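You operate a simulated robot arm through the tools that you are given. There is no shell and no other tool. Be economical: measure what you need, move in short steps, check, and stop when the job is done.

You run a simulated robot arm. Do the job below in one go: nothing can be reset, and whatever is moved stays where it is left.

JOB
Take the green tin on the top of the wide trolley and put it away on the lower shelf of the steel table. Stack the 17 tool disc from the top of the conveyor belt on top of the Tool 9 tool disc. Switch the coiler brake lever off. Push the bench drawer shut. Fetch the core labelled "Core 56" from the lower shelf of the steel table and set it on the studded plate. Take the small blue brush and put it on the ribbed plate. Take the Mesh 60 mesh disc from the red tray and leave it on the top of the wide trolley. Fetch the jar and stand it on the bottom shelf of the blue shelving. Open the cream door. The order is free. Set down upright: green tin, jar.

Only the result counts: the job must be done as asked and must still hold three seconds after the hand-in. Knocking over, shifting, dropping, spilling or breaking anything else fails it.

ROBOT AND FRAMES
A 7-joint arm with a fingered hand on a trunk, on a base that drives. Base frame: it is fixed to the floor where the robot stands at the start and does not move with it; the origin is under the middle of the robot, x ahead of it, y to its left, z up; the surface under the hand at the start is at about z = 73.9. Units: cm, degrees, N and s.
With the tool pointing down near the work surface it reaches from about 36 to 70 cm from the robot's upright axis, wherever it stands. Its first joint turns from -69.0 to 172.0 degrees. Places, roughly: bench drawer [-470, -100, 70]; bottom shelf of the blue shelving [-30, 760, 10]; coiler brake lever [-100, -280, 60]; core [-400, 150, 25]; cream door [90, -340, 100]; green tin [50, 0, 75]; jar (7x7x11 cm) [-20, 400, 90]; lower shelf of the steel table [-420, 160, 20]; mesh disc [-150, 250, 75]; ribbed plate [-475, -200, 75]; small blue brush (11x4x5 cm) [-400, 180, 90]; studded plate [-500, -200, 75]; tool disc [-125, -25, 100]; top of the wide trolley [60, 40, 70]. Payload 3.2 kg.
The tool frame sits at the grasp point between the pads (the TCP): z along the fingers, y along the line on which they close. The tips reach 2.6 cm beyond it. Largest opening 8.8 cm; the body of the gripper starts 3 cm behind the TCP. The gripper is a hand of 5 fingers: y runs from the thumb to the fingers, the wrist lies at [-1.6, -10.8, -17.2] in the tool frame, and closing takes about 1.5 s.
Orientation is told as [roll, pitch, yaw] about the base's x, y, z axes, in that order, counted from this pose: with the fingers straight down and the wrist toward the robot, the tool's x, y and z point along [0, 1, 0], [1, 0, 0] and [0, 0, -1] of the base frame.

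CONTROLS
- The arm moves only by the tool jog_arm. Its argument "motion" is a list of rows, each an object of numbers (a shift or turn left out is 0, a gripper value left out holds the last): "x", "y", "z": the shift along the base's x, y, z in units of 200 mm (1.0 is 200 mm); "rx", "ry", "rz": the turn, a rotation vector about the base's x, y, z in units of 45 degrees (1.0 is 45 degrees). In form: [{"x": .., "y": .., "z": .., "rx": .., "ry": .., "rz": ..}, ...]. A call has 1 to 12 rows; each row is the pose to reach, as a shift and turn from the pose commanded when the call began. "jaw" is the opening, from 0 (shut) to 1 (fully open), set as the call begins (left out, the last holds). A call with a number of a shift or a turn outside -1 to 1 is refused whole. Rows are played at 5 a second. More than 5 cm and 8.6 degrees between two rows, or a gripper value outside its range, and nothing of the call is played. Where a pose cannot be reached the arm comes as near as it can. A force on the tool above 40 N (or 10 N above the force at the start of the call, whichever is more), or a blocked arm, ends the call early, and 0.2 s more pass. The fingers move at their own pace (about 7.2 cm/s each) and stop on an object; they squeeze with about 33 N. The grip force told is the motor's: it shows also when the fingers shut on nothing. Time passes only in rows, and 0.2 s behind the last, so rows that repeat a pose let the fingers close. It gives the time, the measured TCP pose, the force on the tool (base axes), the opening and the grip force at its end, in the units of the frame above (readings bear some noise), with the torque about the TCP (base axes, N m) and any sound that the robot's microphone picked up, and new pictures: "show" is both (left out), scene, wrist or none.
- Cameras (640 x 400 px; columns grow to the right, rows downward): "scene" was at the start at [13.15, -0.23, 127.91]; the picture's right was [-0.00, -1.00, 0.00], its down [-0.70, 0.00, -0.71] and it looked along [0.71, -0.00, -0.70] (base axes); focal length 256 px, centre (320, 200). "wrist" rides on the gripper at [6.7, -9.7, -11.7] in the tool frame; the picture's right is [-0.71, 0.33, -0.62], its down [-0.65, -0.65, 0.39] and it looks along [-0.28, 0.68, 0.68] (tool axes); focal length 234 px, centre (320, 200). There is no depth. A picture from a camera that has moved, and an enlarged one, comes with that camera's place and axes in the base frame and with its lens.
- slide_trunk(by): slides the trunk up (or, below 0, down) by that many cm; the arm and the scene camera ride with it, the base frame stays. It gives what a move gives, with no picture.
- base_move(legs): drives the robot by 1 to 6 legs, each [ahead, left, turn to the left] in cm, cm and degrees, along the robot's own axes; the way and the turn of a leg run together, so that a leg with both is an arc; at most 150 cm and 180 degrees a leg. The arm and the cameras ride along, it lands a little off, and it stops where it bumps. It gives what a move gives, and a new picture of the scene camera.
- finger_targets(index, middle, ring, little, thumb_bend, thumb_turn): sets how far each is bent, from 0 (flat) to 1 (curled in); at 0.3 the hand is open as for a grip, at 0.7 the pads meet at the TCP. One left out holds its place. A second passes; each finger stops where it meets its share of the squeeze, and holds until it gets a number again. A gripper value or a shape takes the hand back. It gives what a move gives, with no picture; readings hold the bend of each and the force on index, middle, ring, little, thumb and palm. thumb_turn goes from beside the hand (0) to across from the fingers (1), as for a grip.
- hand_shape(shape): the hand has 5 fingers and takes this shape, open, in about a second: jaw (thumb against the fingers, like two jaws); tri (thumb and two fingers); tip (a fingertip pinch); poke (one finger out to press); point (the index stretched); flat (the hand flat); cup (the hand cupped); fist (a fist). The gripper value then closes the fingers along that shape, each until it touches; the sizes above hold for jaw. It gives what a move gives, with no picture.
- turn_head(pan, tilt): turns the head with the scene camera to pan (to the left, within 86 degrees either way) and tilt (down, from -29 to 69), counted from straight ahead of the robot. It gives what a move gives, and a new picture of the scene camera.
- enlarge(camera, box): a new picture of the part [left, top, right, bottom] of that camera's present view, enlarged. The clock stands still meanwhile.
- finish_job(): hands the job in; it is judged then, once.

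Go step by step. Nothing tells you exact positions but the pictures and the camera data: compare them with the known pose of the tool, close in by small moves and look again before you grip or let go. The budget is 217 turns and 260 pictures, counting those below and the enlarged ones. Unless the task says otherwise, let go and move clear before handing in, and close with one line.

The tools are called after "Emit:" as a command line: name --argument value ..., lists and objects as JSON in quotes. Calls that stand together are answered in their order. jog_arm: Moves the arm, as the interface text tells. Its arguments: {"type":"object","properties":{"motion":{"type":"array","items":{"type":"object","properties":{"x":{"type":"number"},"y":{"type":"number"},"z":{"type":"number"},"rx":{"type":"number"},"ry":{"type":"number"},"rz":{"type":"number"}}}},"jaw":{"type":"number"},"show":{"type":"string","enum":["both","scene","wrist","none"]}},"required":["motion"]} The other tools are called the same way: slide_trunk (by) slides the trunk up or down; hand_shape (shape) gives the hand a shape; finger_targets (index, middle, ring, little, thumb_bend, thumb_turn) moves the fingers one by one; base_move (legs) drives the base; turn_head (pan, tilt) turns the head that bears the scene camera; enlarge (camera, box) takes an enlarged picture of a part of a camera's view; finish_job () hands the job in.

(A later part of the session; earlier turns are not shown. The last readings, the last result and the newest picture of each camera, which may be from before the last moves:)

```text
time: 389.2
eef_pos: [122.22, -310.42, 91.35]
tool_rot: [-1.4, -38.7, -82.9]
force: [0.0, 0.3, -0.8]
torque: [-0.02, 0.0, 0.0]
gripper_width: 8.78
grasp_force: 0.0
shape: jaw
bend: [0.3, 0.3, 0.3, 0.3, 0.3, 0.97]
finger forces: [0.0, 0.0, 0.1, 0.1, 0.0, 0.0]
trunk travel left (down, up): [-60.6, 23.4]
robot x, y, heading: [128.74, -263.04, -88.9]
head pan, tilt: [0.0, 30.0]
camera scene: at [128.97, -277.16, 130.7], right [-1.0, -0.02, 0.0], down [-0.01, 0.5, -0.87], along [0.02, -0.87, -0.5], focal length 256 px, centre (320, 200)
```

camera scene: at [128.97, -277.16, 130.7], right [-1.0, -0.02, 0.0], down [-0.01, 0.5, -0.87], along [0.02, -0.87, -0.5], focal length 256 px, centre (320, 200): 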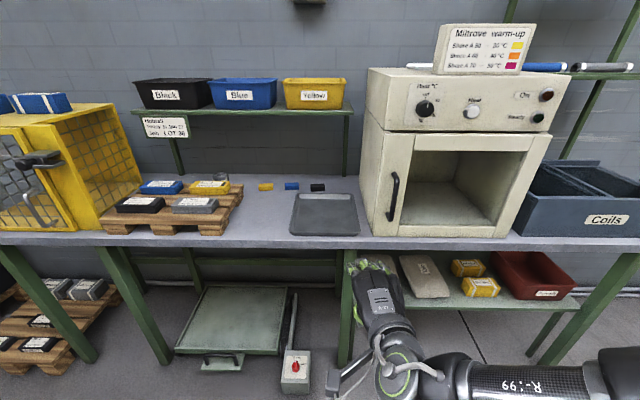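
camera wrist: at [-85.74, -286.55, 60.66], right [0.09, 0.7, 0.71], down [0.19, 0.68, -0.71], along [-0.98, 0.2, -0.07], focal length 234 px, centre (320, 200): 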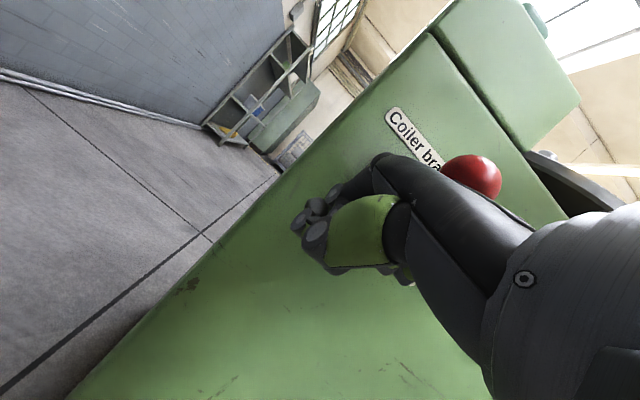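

The handle triangulates to [110.1, -338.8, z 89–102.5]; hinge at x≈69. I rotate the hand to point forward with its closing axis horizontal.

Emit:
jog_arm --motion '[{"rx": -0.083, "ry": 0.148, "rz": 0.064}, {"rx": -0.166, "ry": 0.297, "rz": 0.128}, {"rx": -0.249, "ry": 0.445, "rz": 0.192}, {"rx": -0.331, "ry": 0.593, "rz": 0.257}, {"rx": -0.414, "ry": 0.742, "rz": 0.321}, {"rx": -0.497, "ry": 0.89, "rz": 0.385}]' --show "none"

Emit:
jog_arm --motion '[{"rx": -0.083, "ry": 0.148, "rz": 0.064}, {"rx": -0.166, "ry": 0.297, "rz": 0.128}, {"rx": -0.249, "ry": 0.445, "rz": 0.192}, {"rx": -0.331, "ry": 0.593, "rz": 0.257}, {"rx": -0.414, "ry": 0.742, "rz": 0.321}, {"rx": -0.497, "ry": 0.89, "rz": 0.385}]' --show "both"

```text
time: 390.6
eef_pos: [128.87, -309.55, 90.55]
tool_rot: [-58.3, -36.5, -31.7]
force: [0.5, -0.3, 0.9]
torque: [0.0, 0.0, -0.01]
gripper_width: 8.8
grasp_force: 0.1
shape: jaw
bend: [0.3, 0.3, 0.3, 0.3, 0.3, 0.97]
finger forces: [0.0, 0.1, 0.0, 0.1, 0.2, 0.1]
out of reach, approached as far as the arm can: row 1, 2, 3, 4, 5, 6
trunk travel left (down, up): [-60.6, 23.4]
robot x, y, heading: [128.81, -262.82, -89.1]
head pan, tilt: [0.0, 30.0]
```

```text
time: 392.0
eef_pos: [139.19, -303.06, 90.04]
tool_rot: [-91.0, -1.5, -3.5]
force: [-1.2, -0.4, -0.2]
torque: [0.02, 0.05, 0.02]
gripper_width: 8.83
grasp_force: 0.1
shape: jaw
bend: [0.3, 0.3, 0.3, 0.3, 0.3, 0.97]
finger forces: [0.0, 0.1, 0.0, 0.0, 0.0, 0.0]
out of reach, approached as far as the arm can: row 1, 2, 3, 4, 5, 6
trunk travel left (down, up): [-60.6, 23.4]
robot x, y, heading: [128.67, -262.55, -88.9]
head pan, tilt: [0.0, 30.0]
camera scene: at [128.98, -277.16, 130.69], right [-1.0, -0.02, 0.0], down [-0.01, 0.5, -0.87], along [0.02, -0.87, -0.5], focal length 256 px, centre (320, 200)
camera wrist: at [130.29, -290.92, 82.87], right [0.35, 0.62, 0.7], down [-0.69, -0.34, 0.64], along [0.63, -0.71, 0.31], focal length 234 px, centre (320, 200)
```

scene: 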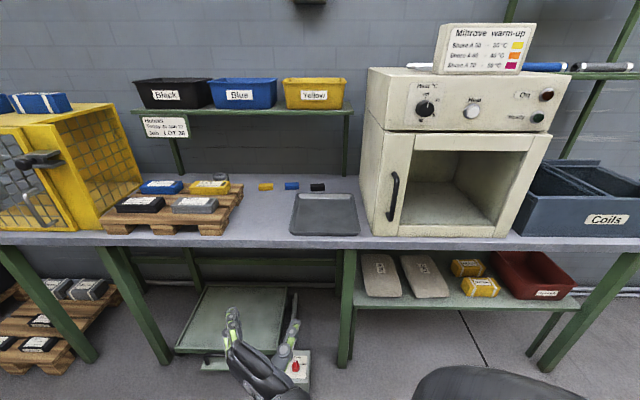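
wrist: 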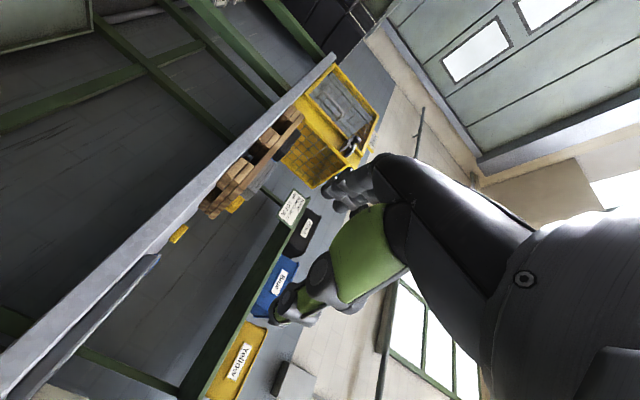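

Orientation achieved, TCP at [139, -303, 90]. I align with the base: strafe right 29, up 5, then forward.

Emit:
slide_trunk --by 5

Emit:
base_move --legs '[[0, -29, 0], [25, 0, 0]]'

Emit:
jog_arm --motion '[{}]' --show "wrist"

```text
time: 392.9
eef_pos: [139.3, -302.81, 95.18]
tool_rot: [-91.3, -1.7, -2.9]
force: [0.0, 0.1, 0.2]
torque: [0.0, -0.03, 0.0]
gripper_width: 8.78
grasp_force: 0.1
shape: jaw
bend: [0.3, 0.3, 0.3, 0.3, 0.3, 0.97]
finger forces: [0.0, 0.0, 0.0, 0.1, 0.0, 0.1]
trunk travel left (down, up): [-65.6, 18.4]
robot x, y, heading: [128.44, -262.88, -88.8]
head pan, tilt: [0.0, 30.0]
```

```text
time: 396.3
eef_pos: [110.7, -328.33, 95.07]
tool_rot: [-91.0, -1.7, -3.0]
force: [0.4, 0.0, 0.4]
torque: [-0.04, -0.01, 0.01]
gripper_width: 8.81
grasp_force: 0.1
shape: jaw
bend: [0.3, 0.3, 0.3, 0.3, 0.3, 0.97]
finger forces: [0.0, 0.0, 0.0, 0.1, 0.1, 0.0]
trunk travel left (down, up): [-65.6, 18.4]
robot x, y, heading: [99.82, -288.57, -88.9]
head pan, tilt: [0.0, 30.0]
camera scene: at [100.33, -302.7, 135.69], right [-1.0, -0.02, 0.0], down [-0.01, 0.5, -0.87], along [0.01, -0.87, -0.5], focal length 256 px, centre (320, 200)
```

scene: 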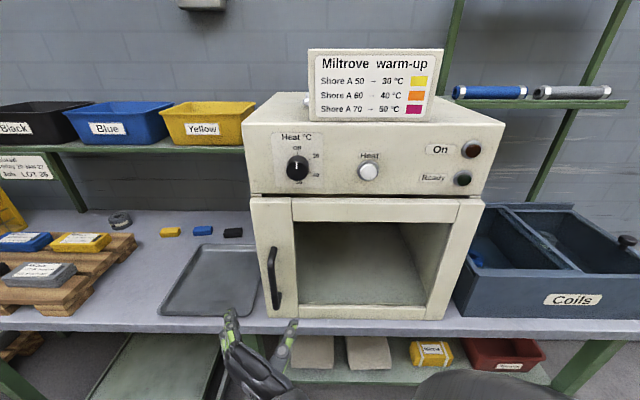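

```text
time: 396.7
eef_pos: [110.66, -328.27, 95.3]
tool_rot: [-91.2, -1.9, -3.2]
force: [-0.3, -0.6, -0.7]
torque: [0.0, 0.0, 0.03]
gripper_width: 8.8
grasp_force: 0.0
shape: jaw
bend: [0.3, 0.3, 0.3, 0.3, 0.3, 0.97]
finger forces: [0.1, 0.0, 0.0, 0.0, 0.1, 0.0]
trunk travel left (down, up): [-65.6, 18.4]
robot x, y, heading: [100.2, -288.36, -89.1]
head pan, tilt: [0.0, 30.0]
camera wrist: at [101.87, -316.3, 88.02], right [0.34, 0.62, 0.71], down [-0.7, -0.34, 0.63], along [0.63, -0.71, 0.32], focal length 234 px, centre (320, 200)
```

wrist: 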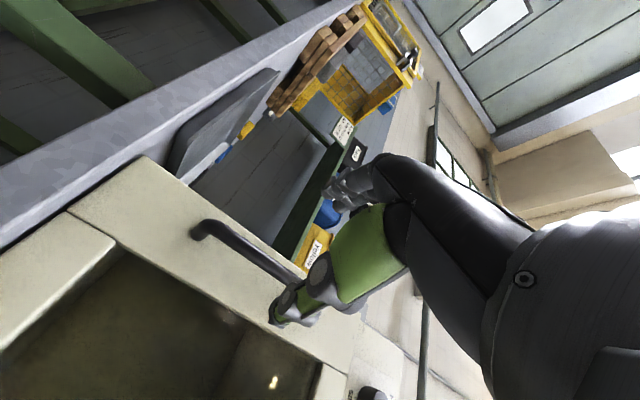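

Aligned with the handle. I move forward 9.5 cm.

Emit:
base_move --legs '[[9.5, 0, 0]]'

Emit:
jog_arm --motion '[{}]' --show "wrist"

Emit:
enlarge --camera "scene" --box '[180, 220, 380, 400]'

```text
time: 397.9
eef_pos: [110.89, -337.83, 95.3]
tool_rot: [-91.0, -2.0, -3.0]
force: [-0.6, -0.3, -0.2]
torque: [0.02, 0.0, 0.02]
gripper_width: 8.81
grasp_force: 0.0
shape: jaw
bend: [0.3, 0.3, 0.3, 0.3, 0.3, 0.97]
finger forces: [0.0, 0.1, 0.0, 0.2, 0.0, 0.0]
trunk travel left (down, up): [-65.6, 18.4]
robot x, y, heading: [100.21, -298.04, -88.8]
head pan, tilt: [0.0, 30.0]
camera scene: at [100.49, -312.17, 135.69], right [-1.0, -0.02, 0.0], down [-0.01, 0.5, -0.87], along [0.01, -0.87, -0.5], focal length 256 px, centre (320, 200)
```

scene: 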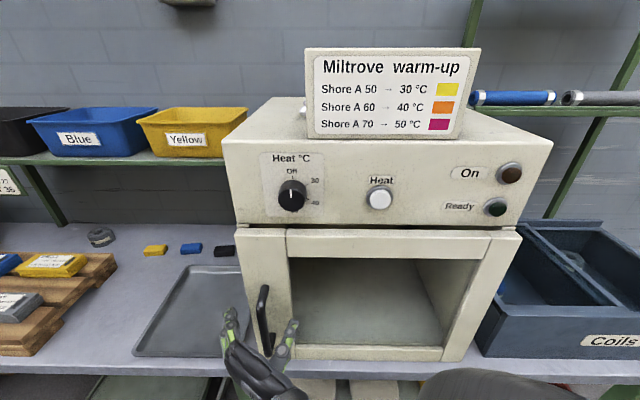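

```text
time: 398.3
eef_pos: [110.91, -337.79, 95.3]
tool_rot: [-91.0, -2.2, -3.1]
force: [0.4, -0.1, 0.3]
torque: [0.03, 0.01, 0.0]
gripper_width: 8.78
grasp_force: 0.2
shape: jaw
bend: [0.3, 0.3, 0.3, 0.3, 0.3, 0.97]
finger forces: [0.0, 0.0, 0.1, 0.0, 0.0, 0.1]
trunk travel left (down, up): [-65.6, 18.4]
robot x, y, heading: [100.62, -297.72, -89.1]
head pan, tilt: [0.0, 30.0]
camera wrist: at [102.06, -325.75, 88.06], right [0.34, 0.62, 0.71], down [-0.7, -0.34, 0.63], along [0.63, -0.71, 0.32], focal length 234 px, centre (320, 200)
```

wrist: 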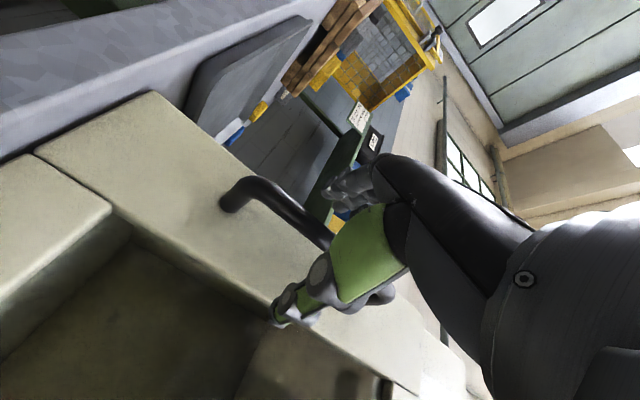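

```text
2.22 times, centred on (280, 310) of scene
camera zoom: at [100.49, -312.07, 135.7], right [-1.0, -0.02, 0.0], down [-0.01, 0.5, -0.87], along [0.01, -0.87, -0.5], focal length 568 px, centre (409, -44)
```

zoom: 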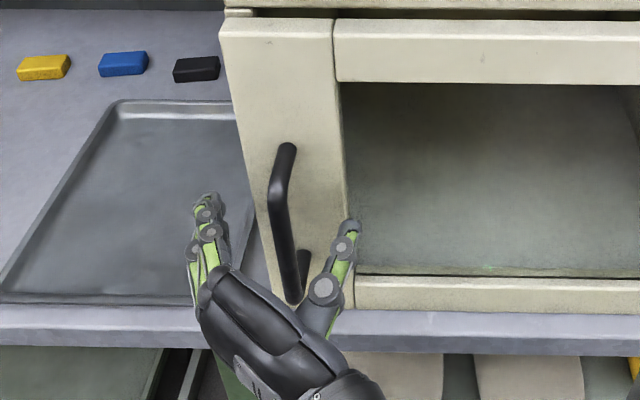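

The bar is between thumb and fingers. Closing.

Emit:
jog_arm --motion '[{}, {}, {}, {}, {}, {}, {}, {}]' --jaw 0 --show "wrist"

```text
time: 400.1
eef_pos: [110.68, -337.75, 95.24]
tool_rot: [-91.0, -2.2, -3.1]
force: [-6.5, -1.3, 0.1]
torque: [-0.01, 0.1, 0.08]
gripper_width: 0.54
grasp_force: 32.7
shape: jaw
bend: [0.71, 0.7, 0.56, 0.7, 0.89, 1.0]
finger forces: [4.4, 0.1, 0.9, 3.0, 15.6, 0.0]
trunk travel left (down, up): [-65.6, 18.4]
robot x, y, heading: [100.44, -298.03, -89.0]
head pan, tilt: [0.0, 30.0]
camera wrist: at [101.9, -325.78, 88.02], right [0.34, 0.62, 0.71], down [-0.7, -0.34, 0.63], along [0.63, -0.71, 0.32], focal length 234 px, centre (320, 200)
```

wrist: 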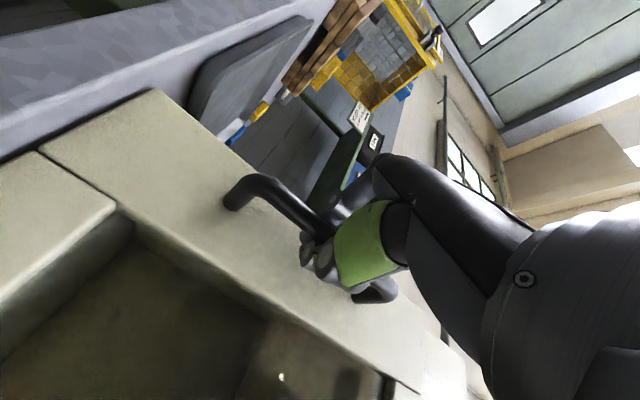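

The fingers have hooked around the bar. I pull by backing the base gently.

Emit:
base_move --legs '[[-6, 0, 0]]'

```text
time: 401.0
eef_pos: [109.88, -332.07, 95.23]
tool_rot: [-90.9, -2.5, -3.6]
force: [-28.7, -7.9, -2.9]
torque: [0.0, 0.09, 0.25]
gripper_width: 0.73
grasp_force: 33.2
shape: jaw
bend: [0.71, 0.7, 0.58, 0.7, 0.49, 1.0]
finger forces: [0.9, 0.0, 0.0, 1.7, 31.2, 0.1]
trunk travel left (down, up): [-65.6, 18.4]
robot x, y, heading: [100.14, -292.39, -89.3]
head pan, tilt: [0.0, 30.0]
camera scene: at [99.55, -306.28, 135.68], right [-1.0, -0.02, -0.01], down [0.0, 0.5, -0.87], along [0.02, -0.87, -0.5], focal length 256 px, centre (320, 200)
```

scene: 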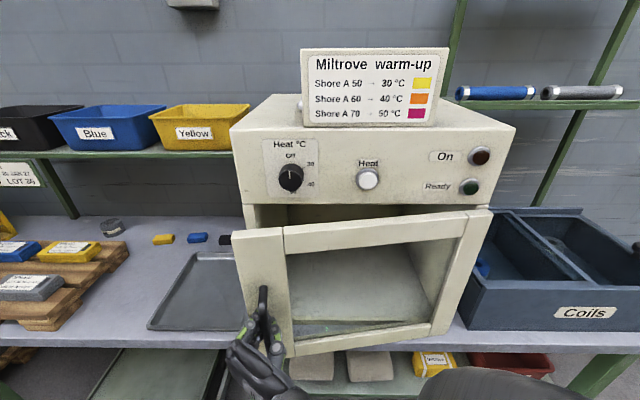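

The door opens. I continue by swinging the robot rigidly about the hinge at [69, -343], in 12-degree arcs.

Emit:
base_move --legs '[[-6.5, -10.7, 12]]'

Emit:
base_move --legs '[[-6.5, -10.7, 12]]'

```text
time: 402.3
eef_pos: [106.84, -324.0, 95.31]
tool_rot: [-90.8, -2.2, 8.3]
force: [-13.9, -7.5, -2.8]
torque: [-0.06, 0.1, 0.17]
gripper_width: 0.59
grasp_force: 33.0
shape: jaw
bend: [0.71, 0.7, 0.59, 0.7, 0.5, 1.0]
finger forces: [1.7, 0.0, 0.0, 2.7, 21.0, 0.0]
trunk travel left (down, up): [-65.6, 18.4]
robot x, y, heading: [88.79, -286.82, -76.9]
head pan, tilt: [0.0, 30.0]
camera scene: at [91.44, -300.85, 135.68], right [-0.98, -0.22, 0.0], down [-0.11, 0.49, -0.87], along [0.19, -0.84, -0.5], focal length 256 px, centre (320, 200)
```

scene: 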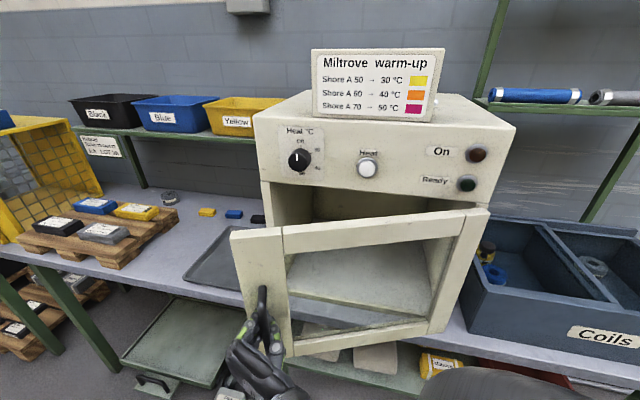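

```text
time: 403.6
eef_pos: [102.14, -316.67, 95.38]
tool_rot: [-90.8, -2.2, 20.2]
force: [-9.0, -8.0, -2.6]
torque: [-0.13, 0.06, 0.11]
gripper_width: 0.52
grasp_force: 33.2
shape: jaw
bend: [0.71, 0.7, 0.59, 0.7, 0.89, 1.0]
finger forces: [2.3, 0.1, 0.1, 3.2, 16.7, 0.0]
trunk travel left (down, up): [-65.6, 18.4]
robot x, y, heading: [76.57, -284.59, -65.1]
head pan, tilt: [0.0, 30.0]
camera scene: at [82.22, -297.22, 135.69], right [-0.91, -0.42, 0.0], down [-0.21, 0.46, -0.87], along [0.36, -0.79, -0.5], focal length 256 px, centre (320, 200)
```

scene: 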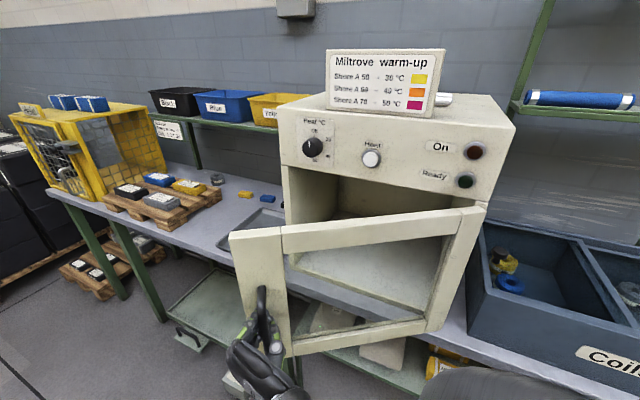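

Works well. I continue the arcs.

Emit:
base_move --legs '[[-6.5, -10.7, 12], [-6.5, -10.7, 12]]'

Emit:
base_move --legs '[[-6.5, -10.7, 12], [-6.5, -10.7, 12]]'

```text
time: 405.7
eef_pos: [88.4, -305.86, 95.28]
tool_rot: [-90.8, -2.3, 44.2]
force: [-5.7, -13.3, -2.6]
torque: [-0.1, 0.04, 0.18]
gripper_width: 0.54
grasp_force: 32.5
shape: jaw
bend: [0.71, 0.7, 0.59, 0.7, 0.89, 1.0]
finger forces: [1.6, 0.0, 0.0, 2.9, 19.1, 0.1]
trunk travel left (down, up): [-65.6, 18.4]
robot x, y, heading: [51.38, -286.37, -41.1]
head pan, tilt: [0.0, 30.0]
camera scene: at [62.24, -296.29, 135.68], right [-0.66, -0.75, 0.0], down [-0.37, 0.33, -0.87], along [0.65, -0.57, -0.5], focal length 256 px, centre (320, 200)
```

scene: 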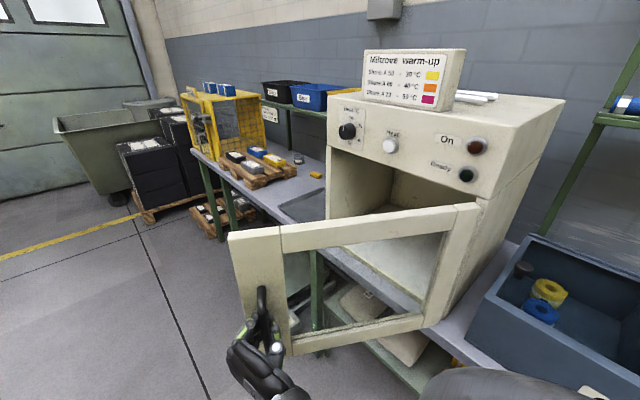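

```text
time: 407.8
eef_pos: [71.56, -302.1, 95.38]
tool_rot: [-90.7, -2.5, 67.7]
force: [1.5, -28.7, -3.4]
torque: [-0.05, 0.03, 0.32]
gripper_width: 0.72
grasp_force: 33.3
shape: jaw
bend: [0.71, 0.7, 0.59, 0.7, 0.49, 1.0]
finger forces: [0.8, 0.0, 0.0, 1.8, 29.7, 0.0]
trunk travel left (down, up): [-65.6, 18.4]
robot x, y, heading: [30.28, -298.66, -17.2]
head pan, tilt: [0.0, 30.0]
camera scene: at [43.72, -303.83, 135.67], right [-0.3, -0.95, -0.01], down [-0.48, 0.15, -0.87], along [0.83, -0.25, -0.5], focal length 256 px, centre (320, 200)
```

scene: 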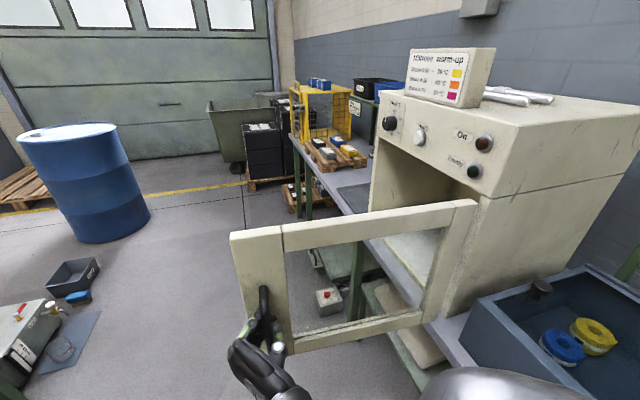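

The door stands open about 80 degrees. I release and back away.

Emit:
jog_arm --motion '[{}, {}, {}, {}, {}, {}]' --jaw 1 --show "none"

Emit:
base_move --legs '[[-25, 0, 0]]'

```text
time: 409.2
eef_pos: [71.67, -301.56, 95.24]
tool_rot: [-90.9, -2.1, 67.7]
force: [0.3, 0.4, 0.1]
torque: [0.02, -0.01, 0.01]
gripper_width: 8.78
grasp_force: 0.1
shape: jaw
bend: [0.3, 0.3, 0.3, 0.3, 0.3, 0.97]
finger forces: [0.0, 0.0, 0.0, 0.0, 0.1, 0.0]
trunk travel left (down, up): [-65.6, 18.4]
robot x, y, heading: [30.42, -298.53, -17.5]
head pan, tilt: [0.0, 30.0]
```

```text
time: 411.0
eef_pos: [47.69, -293.94, 95.35]
tool_rot: [-91.1, -2.2, 67.7]
force: [-0.1, -0.2, 0.7]
torque: [0.0, -0.01, -0.01]
gripper_width: 8.81
grasp_force: 0.1
shape: jaw
bend: [0.3, 0.3, 0.3, 0.3, 0.3, 0.97]
finger forces: [0.0, 0.0, 0.0, 0.0, 0.0, 0.1]
trunk travel left (down, up): [-65.6, 18.4]
robot x, y, heading: [5.99, -290.86, -17.2]
head pan, tilt: [0.0, 30.0]
camera scene: at [19.64, -295.48, 135.7], right [-0.3, -0.95, 0.0], down [-0.48, 0.15, -0.87], along [0.83, -0.26, -0.5], focal length 256 px, centre (320, 200)
```

scene: 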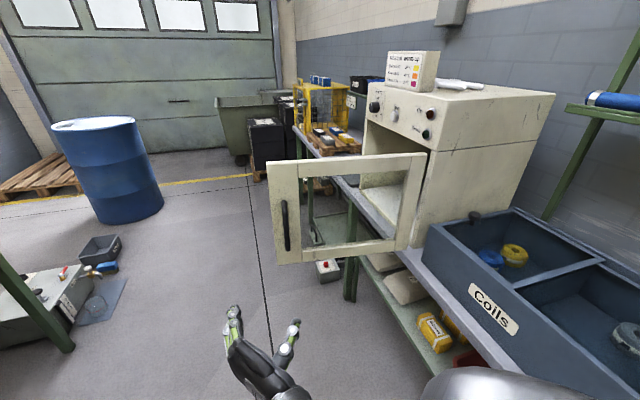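

The door stays open. Remaining: tool discs, tin, mesh disc, jar. I drive north to the conveyor's east side.

Emit:
base_move --legs '[[0, 0, 107.2], [145, 26, 0], [95, 0, 0]]'

Emit:
jog_arm --motion '[{"rx": -0.044, "ry": 0.152, "rz": -0.1}, {"rx": -0.087, "ry": 0.305, "rz": -0.2}, {"rx": -0.13, "ry": 0.457, "rz": -0.3}]' --show "none"

```text
time: 427.3
eef_pos: [-23.61, -10.81, 95.34]
tool_rot: [-91.0, -2.2, 173.6]
force: [-0.1, 1.2, 0.1]
torque: [0.01, -0.03, -0.04]
gripper_width: 8.79
grasp_force: 0.0
shape: jaw
bend: [0.3, 0.3, 0.3, 0.3, 0.3, 0.97]
finger forces: [0.1, 0.1, 0.1, 0.0, 0.1, 0.0]
trunk travel left (down, up): [-65.6, 18.4]
robot x, y, heading: [-14.99, -51.33, 88.8]
head pan, tilt: [0.0, 30.0]
camera scene: at [-14.78, -37.46, 135.69], right [1.0, -0.02, 0.0], down [-0.01, -0.5, -0.87], along [0.02, 0.87, -0.5], focal length 256 px, centre (320, 200)
```

scene: 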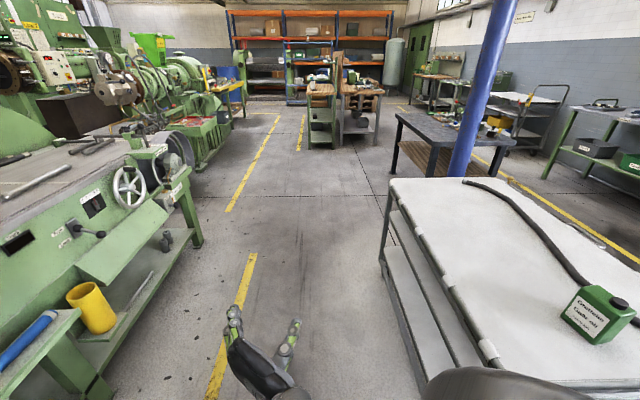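

```text
time: 428.1
eef_pos: [-23.68, -10.78, 95.24]
tool_rot: [-80.0, -20.7, 157.8]
force: [-0.4, 0.4, 0.0]
torque: [-0.01, -0.01, -0.04]
gripper_width: 8.8
grasp_force: 0.1
shape: jaw
bend: [0.3, 0.3, 0.3, 0.3, 0.3, 0.97]
finger forces: [0.0, 0.0, 0.0, 0.1, 0.1, 0.1]
trunk travel left (down, up): [-65.6, 18.4]
robot x, y, heading: [-14.57, -51.65, 88.8]
head pan, tilt: [0.0, 30.0]
```

Emit:
jog_arm --motion '[{"rx": -0.11, "ry": 0.108, "rz": -0.079, "x": 0.07, "y": 0.04}, {"rx": -0.22, "ry": 0.215, "rz": -0.158, "x": 0.14, "y": 0.08}, {"rx": -0.329, "ry": 0.323, "rz": -0.236, "x": 0.21, "y": 0.12}, {"rx": -0.439, "ry": 0.43, "rz": -0.315, "x": 0.28, "y": 0.16}, {"rx": -0.549, "ry": 0.538, "rz": -0.394, "x": 0.35, "y": 0.2}, {"rx": -0.659, "ry": 0.6455, "rz": -0.473, "x": 0.42, "y": 0.25}]' --show "none"

Emit:
jog_arm --motion '[{"rx": -0.11, "ry": 0.108, "rz": -0.079, "x": 0.07, "y": 0.04}, {"rx": -0.22, "ry": 0.215, "rz": -0.158, "x": 0.14, "y": 0.08}, {"rx": -0.329, "ry": 0.323, "rz": -0.236, "x": 0.21, "y": 0.12}, {"rx": -0.439, "ry": 0.43, "rz": -0.315, "x": 0.28, "y": 0.16}, {"rx": -0.549, "ry": 0.538, "rz": -0.394, "x": 0.35, "y": 0.2}, {"rx": -0.659, "ry": 0.6455, "rz": -0.473, "x": 0.42, "y": 0.25}]' --show "none"

Emit:
turn_head --pan 80 --tilt 35

```text
time: 429.5
eef_pos: [-15.12, -5.8, 95.38]
tool_rot: [-35.4, -22.6, 118.3]
force: [0.1, -0.4, 0.2]
torque: [-0.02, 0.01, 0.01]
gripper_width: 8.79
grasp_force: 0.1
shape: jaw
bend: [0.3, 0.3, 0.3, 0.3, 0.3, 0.97]
finger forces: [0.0, 0.0, 0.0, 0.0, 0.0, 0.0]
trunk travel left (down, up): [-65.6, 18.4]
robot x, y, heading: [-15.16, -51.46, 88.7]
head pan, tilt: [0.0, 30.0]
```

```text
time: 430.9
eef_pos: [-6.75, -0.75, 95.3]
tool_rot: [0.0, 0.0, 89.0]
force: [0.3, -0.4, -0.3]
torque: [0.01, -0.01, -0.01]
gripper_width: 8.77
grasp_force: 0.1
shape: jaw
bend: [0.3, 0.3, 0.3, 0.3, 0.3, 0.97]
finger forces: [0.1, 0.1, 0.1, 0.0, 0.0, 0.0]
trunk travel left (down, up): [-65.6, 18.4]
robot x, y, heading: [-15.4, -51.53, 88.7]
head pan, tilt: [0.0, 30.0]
```

```text
time: 432.5
eef_pos: [-6.91, -0.83, 95.31]
tool_rot: [-0.1, -0.1, 88.9]
force: [0.4, -1.2, -0.4]
torque: [-0.02, 0.01, 0.04]
gripper_width: 8.79
grasp_force: 0.1
shape: jaw
bend: [0.3, 0.3, 0.3, 0.3, 0.3, 0.97]
finger forces: [0.0, 0.0, 0.0, 0.0, 0.0, 0.0]
trunk travel left (down, up): [-65.6, 18.4]
robot x, y, heading: [-14.79, -51.63, 88.9]
head pan, tilt: [80.0, 35.0]
camera scene: at [-23.6, -44.8, 134.92], right [0.2, 0.98, 0.0], down [0.56, -0.11, -0.82], along [-0.8, 0.16, -0.57], focal length 256 px, centre (320, 200)
```

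scene: 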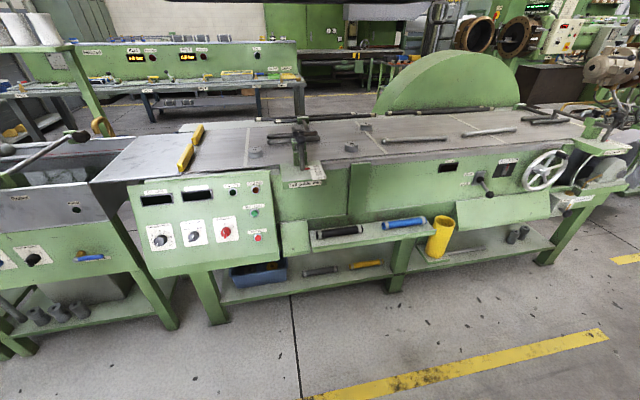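

Hand is back to default. I see small discs on the conveyor belt; I enlarge.

Emit:
enlarge --camera "scene" --box '[230, 100, 390, 200]'

```text
4.00 times, centred on (310, 150) of scene
camera zoom: at [-23.6, -44.8, 134.92], right [0.2, 0.98, 0.0], down [0.56, -0.11, -0.82], along [-0.8, 0.16, -0.57], focal length 1022 px, centre (360, 400)
```

zoom: 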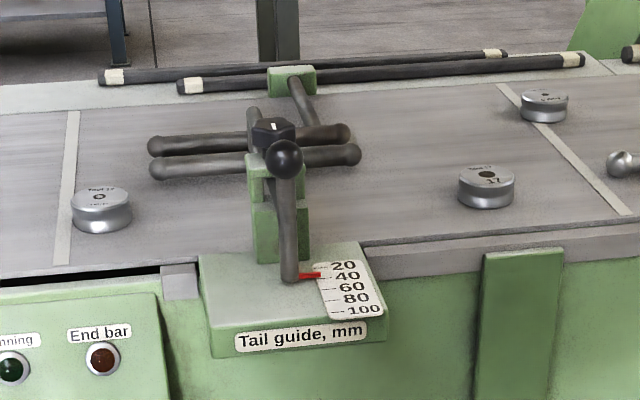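

Emit:
enlarge --camera "scene" --box '[338, 118, 378, 156]'

Emit:
enlarge --camera "scene" --box '[244, 140, 268, 162]'

```text
10.53 times, centred on (358, 137) of scene
camera zoom: at [-23.6, -44.8, 134.92], right [0.2, 0.98, 0.0], down [0.56, -0.11, -0.82], along [-0.8, 0.16, -0.57], focal length 2690 px, centre (-80, 863)
```

zoom: 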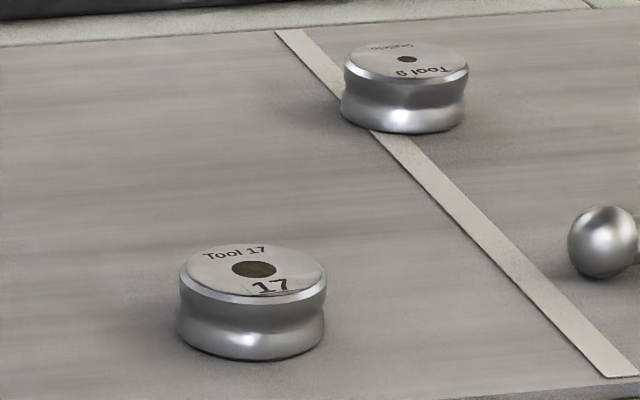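

```text
16.00 times, centred on (256, 151) of scene
camera zoom: at [-23.6, -44.8, 134.92], right [0.2, 0.98, 0.0], down [0.56, -0.11, -0.82], along [-0.8, 0.16, -0.57], focal length 4089 px, centre (1344, 984)
```

zoom: 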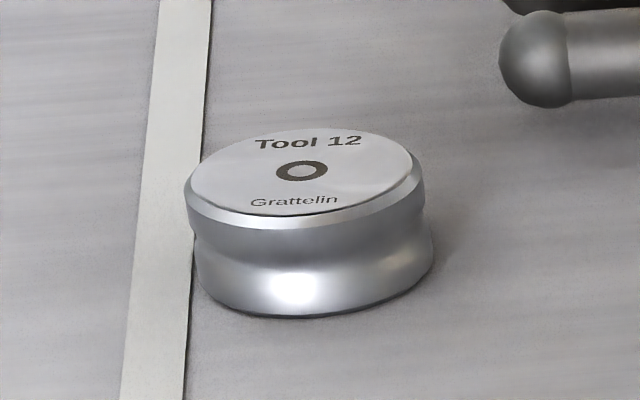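

Tool 17 is the middle disc, Tool 9 the right rear one. I raise the trunk, turn to face the belt and approach.

Emit:
slide_trunk --by 15

Emit:
base_move --legs '[[0, 0, 91], [32, -24, 0]]'

Emit:
turn_head --pan 0 --tilt 45

```text
time: 434.2
eef_pos: [-6.92, -0.82, 110.29]
tool_rot: [-0.1, -0.1, 88.9]
force: [-0.6, -0.7, -0.4]
torque: [-0.01, -0.01, 0.01]
gripper_width: 8.79
grasp_force: 0.1
shape: jaw
bend: [0.3, 0.3, 0.3, 0.3, 0.3, 0.97]
finger forces: [0.1, 0.0, 0.1, 0.1, 0.0, 0.0]
trunk travel left (down, up): [-80.6, 3.4]
robot x, y, heading: [-15.2, -51.25, 88.4]
head pan, tilt: [80.0, 35.0]
```

```text
time: 440.6
eef_pos: [-97.69, -20.41, 110.37]
tool_rot: [-0.1, -0.1, -179.8]
force: [-0.6, -0.3, 0.6]
torque: [0.0, 0.02, -0.01]
gripper_width: 8.79
grasp_force: 0.0
shape: jaw
bend: [0.3, 0.3, 0.3, 0.3, 0.3, 0.97]
finger forces: [0.0, 0.1, 0.1, 0.0, 0.1, 0.1]
trunk travel left (down, up): [-80.6, 3.4]
robot x, y, heading: [-47.19, -27.48, -179.6]
head pan, tilt: [80.0, 35.0]
camera scene: at [-53.46, -36.29, 149.92], right [-0.99, 0.17, 0.0], down [0.1, 0.57, -0.82], along [-0.14, -0.81, -0.57], focal length 256 px, centre (320, 200)
```

scene: 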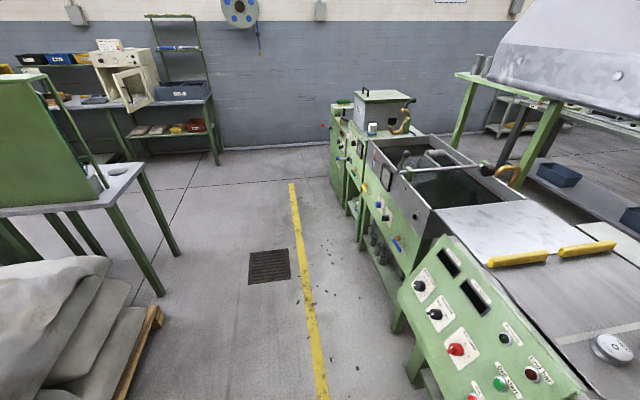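

```text
time: 442.1
eef_pos: [-97.72, -20.45, 110.26]
tool_rot: [-0.1, -0.2, -179.7]
force: [0.1, 0.8, 0.2]
torque: [0.0, 0.0, 0.01]
gripper_width: 8.81
grasp_force: 0.0
shape: jaw
bend: [0.3, 0.3, 0.3, 0.3, 0.3, 0.97]
finger forces: [0.1, 0.0, 0.0, 0.0, 0.0, 0.0]
trunk travel left (down, up): [-80.6, 3.4]
robot x, y, heading: [-46.88, -27.33, -179.5]
head pan, tilt: [0.0, 45.0]
camera scene: at [-60.12, -27.64, 148.43], right [0.0, 1.0, 0.0], down [0.71, 0.0, -0.71], along [-0.71, 0.0, -0.71], focal length 256 px, centre (320, 200)
```

scene: 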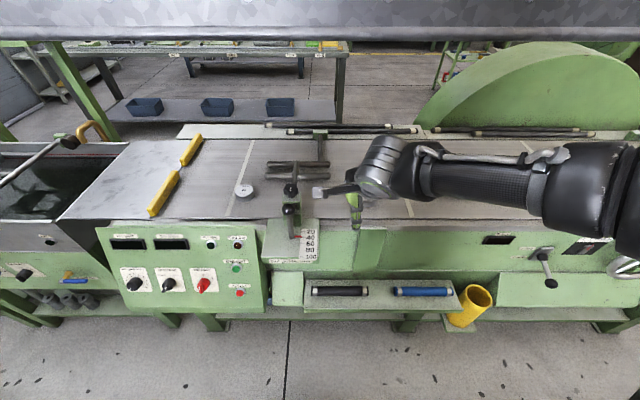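

Triangulating: belt z≈90, Tool 17 at ≈[-120, -12], Tool 9 at ≈[-143, 2.6]. I drive the hand over Tool 17 and check with the wrist camera.

Emit:
base_move --legs '[[20, -8, 0]]'

Emit:
jog_arm --motion '[{}]' --show "wrist"

```text
time: 443.8
eef_pos: [-117.84, -12.55, 110.37]
tool_rot: [0.0, 0.0, -179.6]
force: [-0.6, 0.5, -0.7]
torque: [-0.01, -0.03, -0.02]
gripper_width: 8.77
grasp_force: 0.0
shape: jaw
bend: [0.3, 0.3, 0.3, 0.3, 0.3, 0.97]
finger forces: [0.0, 0.0, 0.0, 0.0, 0.0, 0.0]
trunk travel left (down, up): [-80.6, 3.4]
robot x, y, heading: [-66.76, -19.53, -179.7]
head pan, tilt: [0.0, 45.0]
camera scene: at [-80.12, -19.74, 148.44], right [0.0, 1.0, 0.0], down [0.71, 0.0, -0.71], along [-0.71, 0.0, -0.71], focal length 256 px, centre (320, 200)
```

scene: 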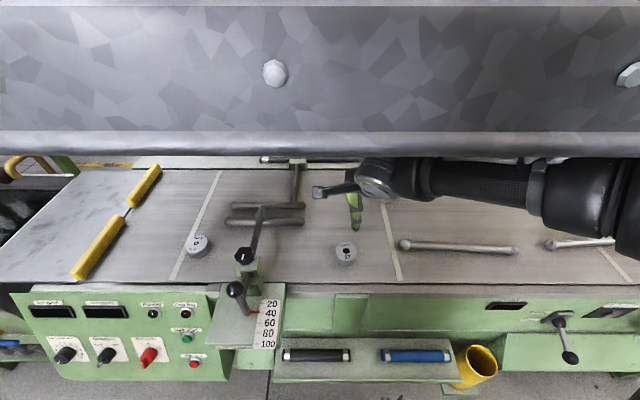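

```text
time: 444.2
eef_pos: [-117.72, -12.63, 110.39]
tool_rot: [-0.2, -0.1, -179.6]
force: [0.7, 0.5, 0.1]
torque: [-0.01, 0.02, -0.01]
gripper_width: 8.79
grasp_force: 0.1
shape: jaw
bend: [0.3, 0.3, 0.3, 0.3, 0.3, 0.97]
finger forces: [0.0, 0.1, 0.0, 0.0, 0.0, 0.0]
trunk travel left (down, up): [-80.6, 3.4]
robot x, y, heading: [-67.09, -19.41, -179.8]
head pan, tilt: [0.0, 45.0]
camera wrist: at [-107.82, -19.33, 122.06], right [-0.34, 0.7, 0.63], down [0.65, 0.65, -0.39], along [-0.68, 0.28, -0.68], focal length 234 px, centre (320, 200)
```

wrist: 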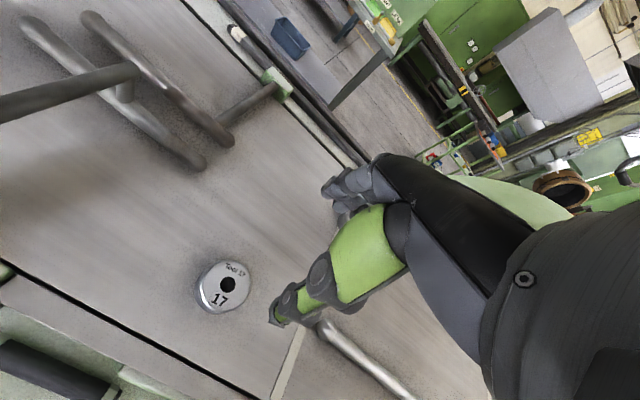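

Tool 17 is at ≈[-116.7, -13]. I correct and descend to z≈97 and check.

Emit:
jog_arm --motion '[{"x": 0.05, "y": -0.02, "z": -0.2}, {"x": 0.05, "y": -0.02, "z": -0.4}, {"x": 0.05, "y": -0.02, "z": -0.65}]' --show "both"

```text
time: 445.0
eef_pos: [-116.8, -13.01, 97.75]
tool_rot: [1.0, -0.6, 179.9]
force: [1.0, 0.1, -0.6]
torque: [0.02, 0.02, -0.02]
gripper_width: 8.81
grasp_force: 0.1
shape: jaw
bend: [0.3, 0.3, 0.3, 0.3, 0.3, 0.97]
finger forces: [0.0, 0.1, 0.1, 0.0, 0.0, 0.0]
trunk travel left (down, up): [-80.6, 3.4]
robot x, y, heading: [-67.06, -19.59, -179.7]
head pan, tilt: [0.0, 45.0]
camera scene: at [-79.99, -19.8, 148.4], right [0.0, 1.0, 0.0], down [0.71, 0.0, -0.71], along [-0.71, 0.0, -0.71], focal length 256 px, centre (320, 200)
camera wrist: at [-106.99, -19.52, 109.54], right [-0.32, 0.72, 0.61], down [0.65, 0.64, -0.41], along [-0.69, 0.27, -0.68], focal length 234 px, centre (320, 200)
```

scene: 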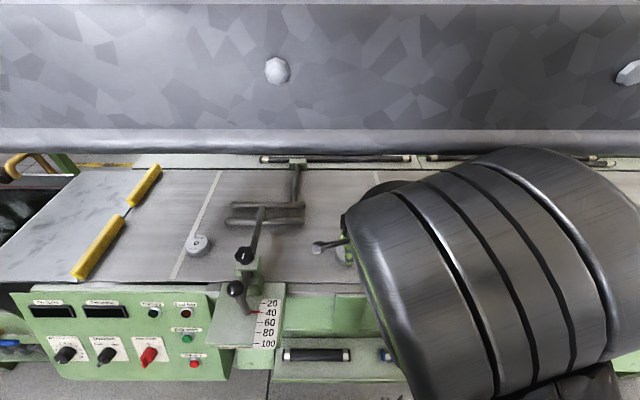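
wrist: 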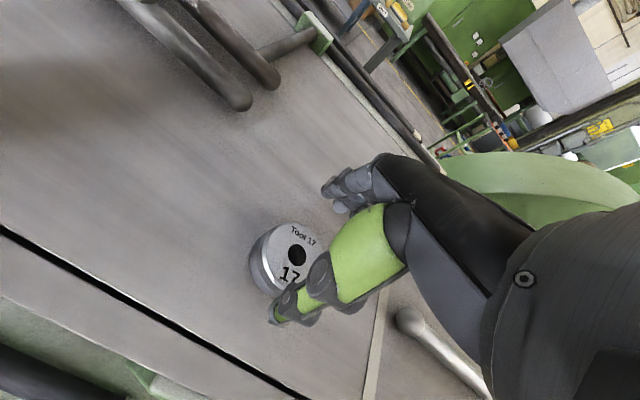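

Centred. I lower to z≈93.7 and close.

Emit:
jog_arm --motion '[{"z": -0.1}, {"z": -0.2}]' --show "none"

Emit:
jog_arm --motion '[{}, {}, {}, {}, {}, {}, {}, {}]' --jaw 0 --show "wrist"

```text
time: 445.6
eef_pos: [-117.68, -12.87, 94.57]
tool_rot: [3.1, -1.1, 178.6]
force: [0.8, -0.6, 2.8]
torque: [0.0, -0.04, 0.04]
gripper_width: 8.79
grasp_force: 0.1
shape: jaw
bend: [0.3, 0.3, 0.3, 0.3, 0.28, 0.97]
finger forces: [0.0, 0.6, 0.0, 0.0, 1.9, 0.1]
trunk travel left (down, up): [-80.6, 3.4]
robot x, y, heading: [-67.26, -19.48, -179.7]
head pan, tilt: [0.0, 45.0]
```

```text
time: 447.1
eef_pos: [-117.18, -12.61, 94.67]
tool_rot: [3.3, -1.3, 177.9]
force: [8.7, -4.2, 18.4]
torque: [-0.12, -1.21, -0.1]
gripper_width: 5.34
grasp_force: 33.3
shape: jaw
bend: [0.61, 0.43, 0.73, 0.56, 0.12, 0.98]
finger forces: [20.0, 2.8, 0.0, 0.0, 39.8, 0.0]
trunk travel left (down, up): [-80.6, 3.4]
robot x, y, heading: [-66.89, -19.57, -179.9]
head pan, tilt: [0.0, 45.0]
stopped in row 7: the force on the tool passed its limit at 41 N (the readings are from after the stop); the commanded pose is now the measured one
camera wrist: at [-107.38, -19.1, 106.51], right [-0.29, 0.75, 0.59], down [0.67, 0.6, -0.44], along [-0.69, 0.26, -0.68], focal length 234 px, centre (320, 200)
```

wrist: 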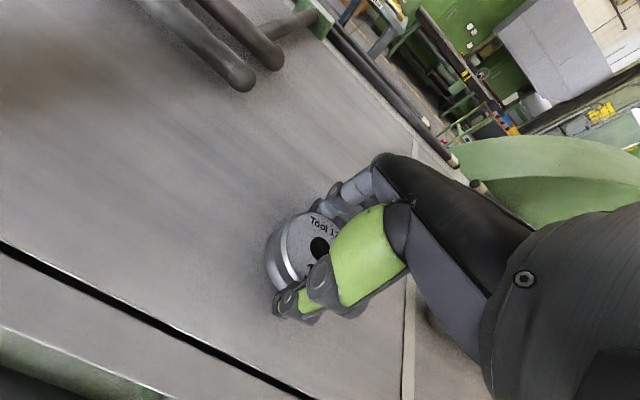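

The tips touch the belt (surface ≈92); the disc is gripped. I lift and inspect.

Emit:
jog_arm --motion '[{"z": 0.1}, {"z": 0.25}, {"z": 0.4}, {"z": 0.5}]' --show "both"

```text
time: 447.9
eef_pos: [-115.94, -15.05, 94.69]
tool_rot: [0.6, 5.6, 179.4]
force: [-12.6, 12.9, 59.1]
torque: [0.12, 1.79, -0.22]
gripper_width: 5.54
grasp_force: 33.3
shape: jaw
bend: [0.57, 0.4, 0.73, 0.56, 0.1, 1.0]
finger forces: [58.6, 24.6, 0.1, 0.0, 27.9, 0.0]
trunk travel left (down, up): [-80.6, 3.4]
robot x, y, heading: [-66.8, -19.91, -179.5]
head pan, tilt: [0.0, 45.0]
stopped in row 3: the force on the tool passed its limit at 50 N (the readings are from after the stop); the commanded pose is now the measured one
camera scene: at [-80.64, -22.62, 147.44], right [-0.01, 1.0, 0.02], down [0.71, 0.02, -0.7], along [-0.7, 0.01, -0.71], focal length 256 px, centre (320, 200)
camera wrist: at [-107.4, -21.81, 107.38], right [-0.38, 0.72, 0.58], down [0.7, 0.64, -0.33], along [-0.61, 0.28, -0.74], focal length 234 px, centre (320, 200)
```

scene: 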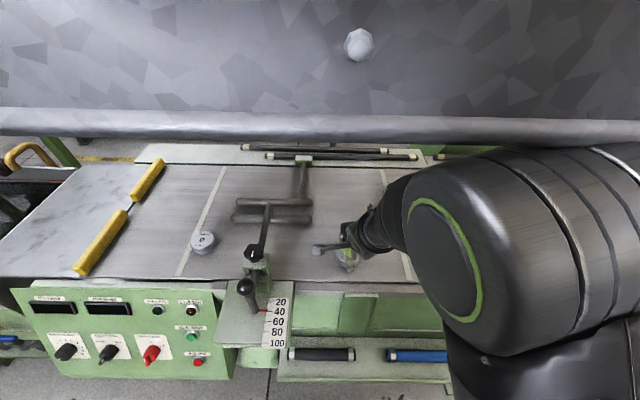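
wrist: 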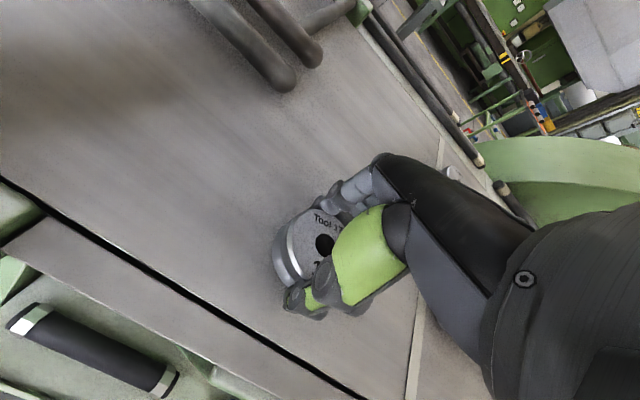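

The arm is pressing down in an awkward elbow posture. I relieve it by raising the trunk.

Emit:
slide_trunk --by 3

Emit:
jog_arm --motion '[{}]' --show "none"

```text
time: 448.2
eef_pos: [-116.04, -15.08, 94.66]
tool_rot: [0.4, 5.3, 179.9]
force: [-5.6, 10.5, 30.9]
torque: [0.3, 0.9, -0.2]
gripper_width: 5.48
grasp_force: 32.7
shape: jaw
bend: [0.57, 0.41, 0.73, 0.56, 0.1, 1.0]
finger forces: [37.8, 19.0, 0.0, 0.0, 30.0, 0.0]
trunk travel left (down, up): [-79.7, 4.3]
robot x, y, heading: [-66.66, -20.04, -179.3]
head pan, tilt: [0.0, 45.0]
stopped: the force on the tool passed its limit at 79 N (the readings are from after the stop); the commanded pose is now the measured one
```

```text
time: 448.6
eef_pos: [-115.91, -14.96, 94.69]
tool_rot: [0.4, 5.4, 179.6]
force: [-5.5, 8.4, 32.6]
torque: [0.23, 0.98, -0.2]
gripper_width: 5.44
grasp_force: 32.9
shape: jaw
bend: [0.57, 0.41, 0.73, 0.56, 0.1, 1.0]
finger forces: [38.6, 19.9, 0.0, 0.1, 29.7, 0.1]
trunk travel left (down, up): [-79.7, 4.3]
robot x, y, heading: [-66.84, -19.88, -179.6]
head pan, tilt: [0.0, 45.0]
```

The elbow seems wedged under the hood. I alternate: trunk down a little, then the arm up.

Emit:
slide_trunk --by -2

Emit:
jog_arm --motion '[{"z": 0.05}, {"z": 0.1}]' --show "none"

```text
time: 449.2
eef_pos: [-116.19, -14.03, 94.69]
tool_rot: [2.2, 3.6, 179.8]
force: [10.4, 3.1, 20.0]
torque: [0.14, 0.19, -0.06]
gripper_width: 5.17
grasp_force: 32.9
shape: jaw
bend: [0.59, 0.47, 0.73, 0.56, 0.1, 1.0]
finger forces: [36.6, 11.3, 0.0, 0.0, 34.7, 0.0]
trunk travel left (down, up): [-78.3, 5.7]
robot x, y, heading: [-66.62, -19.4, -179.4]
head pan, tilt: [0.0, 45.0]
stopped: the force on the tool passed its limit at 51 N (the readings are from after the stop); the commanded pose is now the measured one
```

```text
time: 449.8
eef_pos: [-116.2, -13.8, 96.22]
tool_rot: [2.2, 3.8, 179.8]
force: [0.4, -0.5, -4.2]
torque: [-0.02, 0.06, 0.02]
gripper_width: 5.25
grasp_force: 32.5
shape: jaw
bend: [0.58, 0.44, 0.73, 0.56, 0.1, 1.0]
finger forces: [28.2, 0.0, 0.0, 0.0, 28.4, 0.0]
trunk travel left (down, up): [-78.3, 5.7]
robot x, y, heading: [-66.93, -20.08, -179.5]
head pan, tilt: [0.0, 45.0]
```

Freed, and the disc is held. I continue: arm up, trunk down.

Emit:
jog_arm --motion '[{"z": 0.1}, {"z": 0.2}]' --show "none"

Emit:
slide_trunk --by -3

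Emit:
jog_arm --motion '[{"z": 0.1}, {"z": 0.25}, {"z": 0.4}]' --show "both"

```text
time: 450.4
eef_pos: [-116.29, -13.96, 100.31]
tool_rot: [2.4, 3.7, 179.8]
force: [-0.6, 0.2, -4.1]
torque: [0.01, 0.02, -0.01]
gripper_width: 5.29
grasp_force: 32.9
shape: jaw
bend: [0.58, 0.44, 0.73, 0.56, 0.1, 1.0]
finger forces: [28.1, 0.1, 0.0, 0.0, 28.3, 0.1]
trunk travel left (down, up): [-78.3, 5.7]
robot x, y, heading: [-66.77, -19.94, -179.6]
head pan, tilt: [0.0, 45.0]
```

```text
time: 451.1
eef_pos: [-116.11, -14.06, 97.2]
tool_rot: [2.3, 3.7, 180.0]
force: [0.3, 0.1, -3.9]
torque: [0.02, 0.06, 0.01]
gripper_width: 5.27
grasp_force: 33.6
shape: jaw
bend: [0.58, 0.44, 0.73, 0.56, 0.1, 1.0]
finger forces: [28.1, 0.0, 0.0, 0.1, 28.2, 0.0]
trunk travel left (down, up): [-75.3, 8.7]
robot x, y, heading: [-66.43, -19.91, -179.4]
head pan, tilt: [0.0, 45.0]
```

```text
time: 451.9
eef_pos: [-116.14, -13.71, 105.19]
tool_rot: [2.5, 3.7, 179.8]
force: [0.0, 0.4, -4.7]
torque: [-0.02, 0.06, 0.0]
gripper_width: 5.27
grasp_force: 33.3
shape: jaw
bend: [0.58, 0.44, 0.73, 0.56, 0.1, 1.0]
finger forces: [28.1, 0.0, 0.1, 0.1, 28.3, 0.0]
trunk travel left (down, up): [-75.3, 8.7]
robot x, y, heading: [-66.66, -19.94, -179.8]
head pan, tilt: [0.0, 45.0]
camera scene: at [-79.96, -19.77, 143.16], right [-0.01, 1.0, 0.0], down [0.71, 0.0, -0.71], along [-0.71, -0.01, -0.71], focal length 256 px, centre (320, 200)
camera wrist: at [-107.26, -20.0, 117.83], right [-0.37, 0.73, 0.57], down [0.68, 0.63, -0.37], along [-0.63, 0.25, -0.73], focal length 234 px, centre (320, 200)
```

scene: 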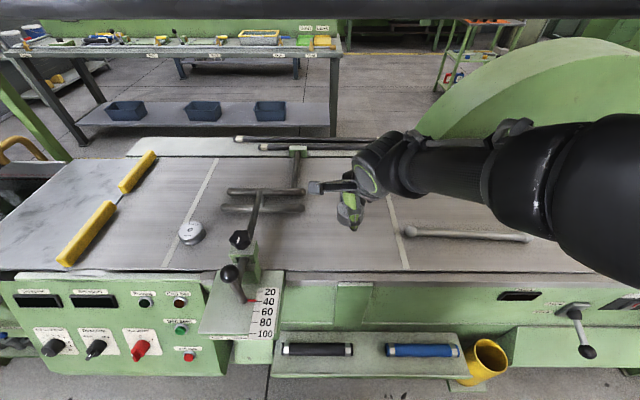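
wrist: 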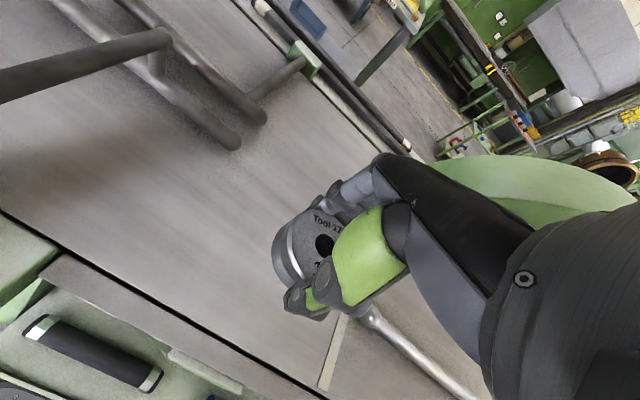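

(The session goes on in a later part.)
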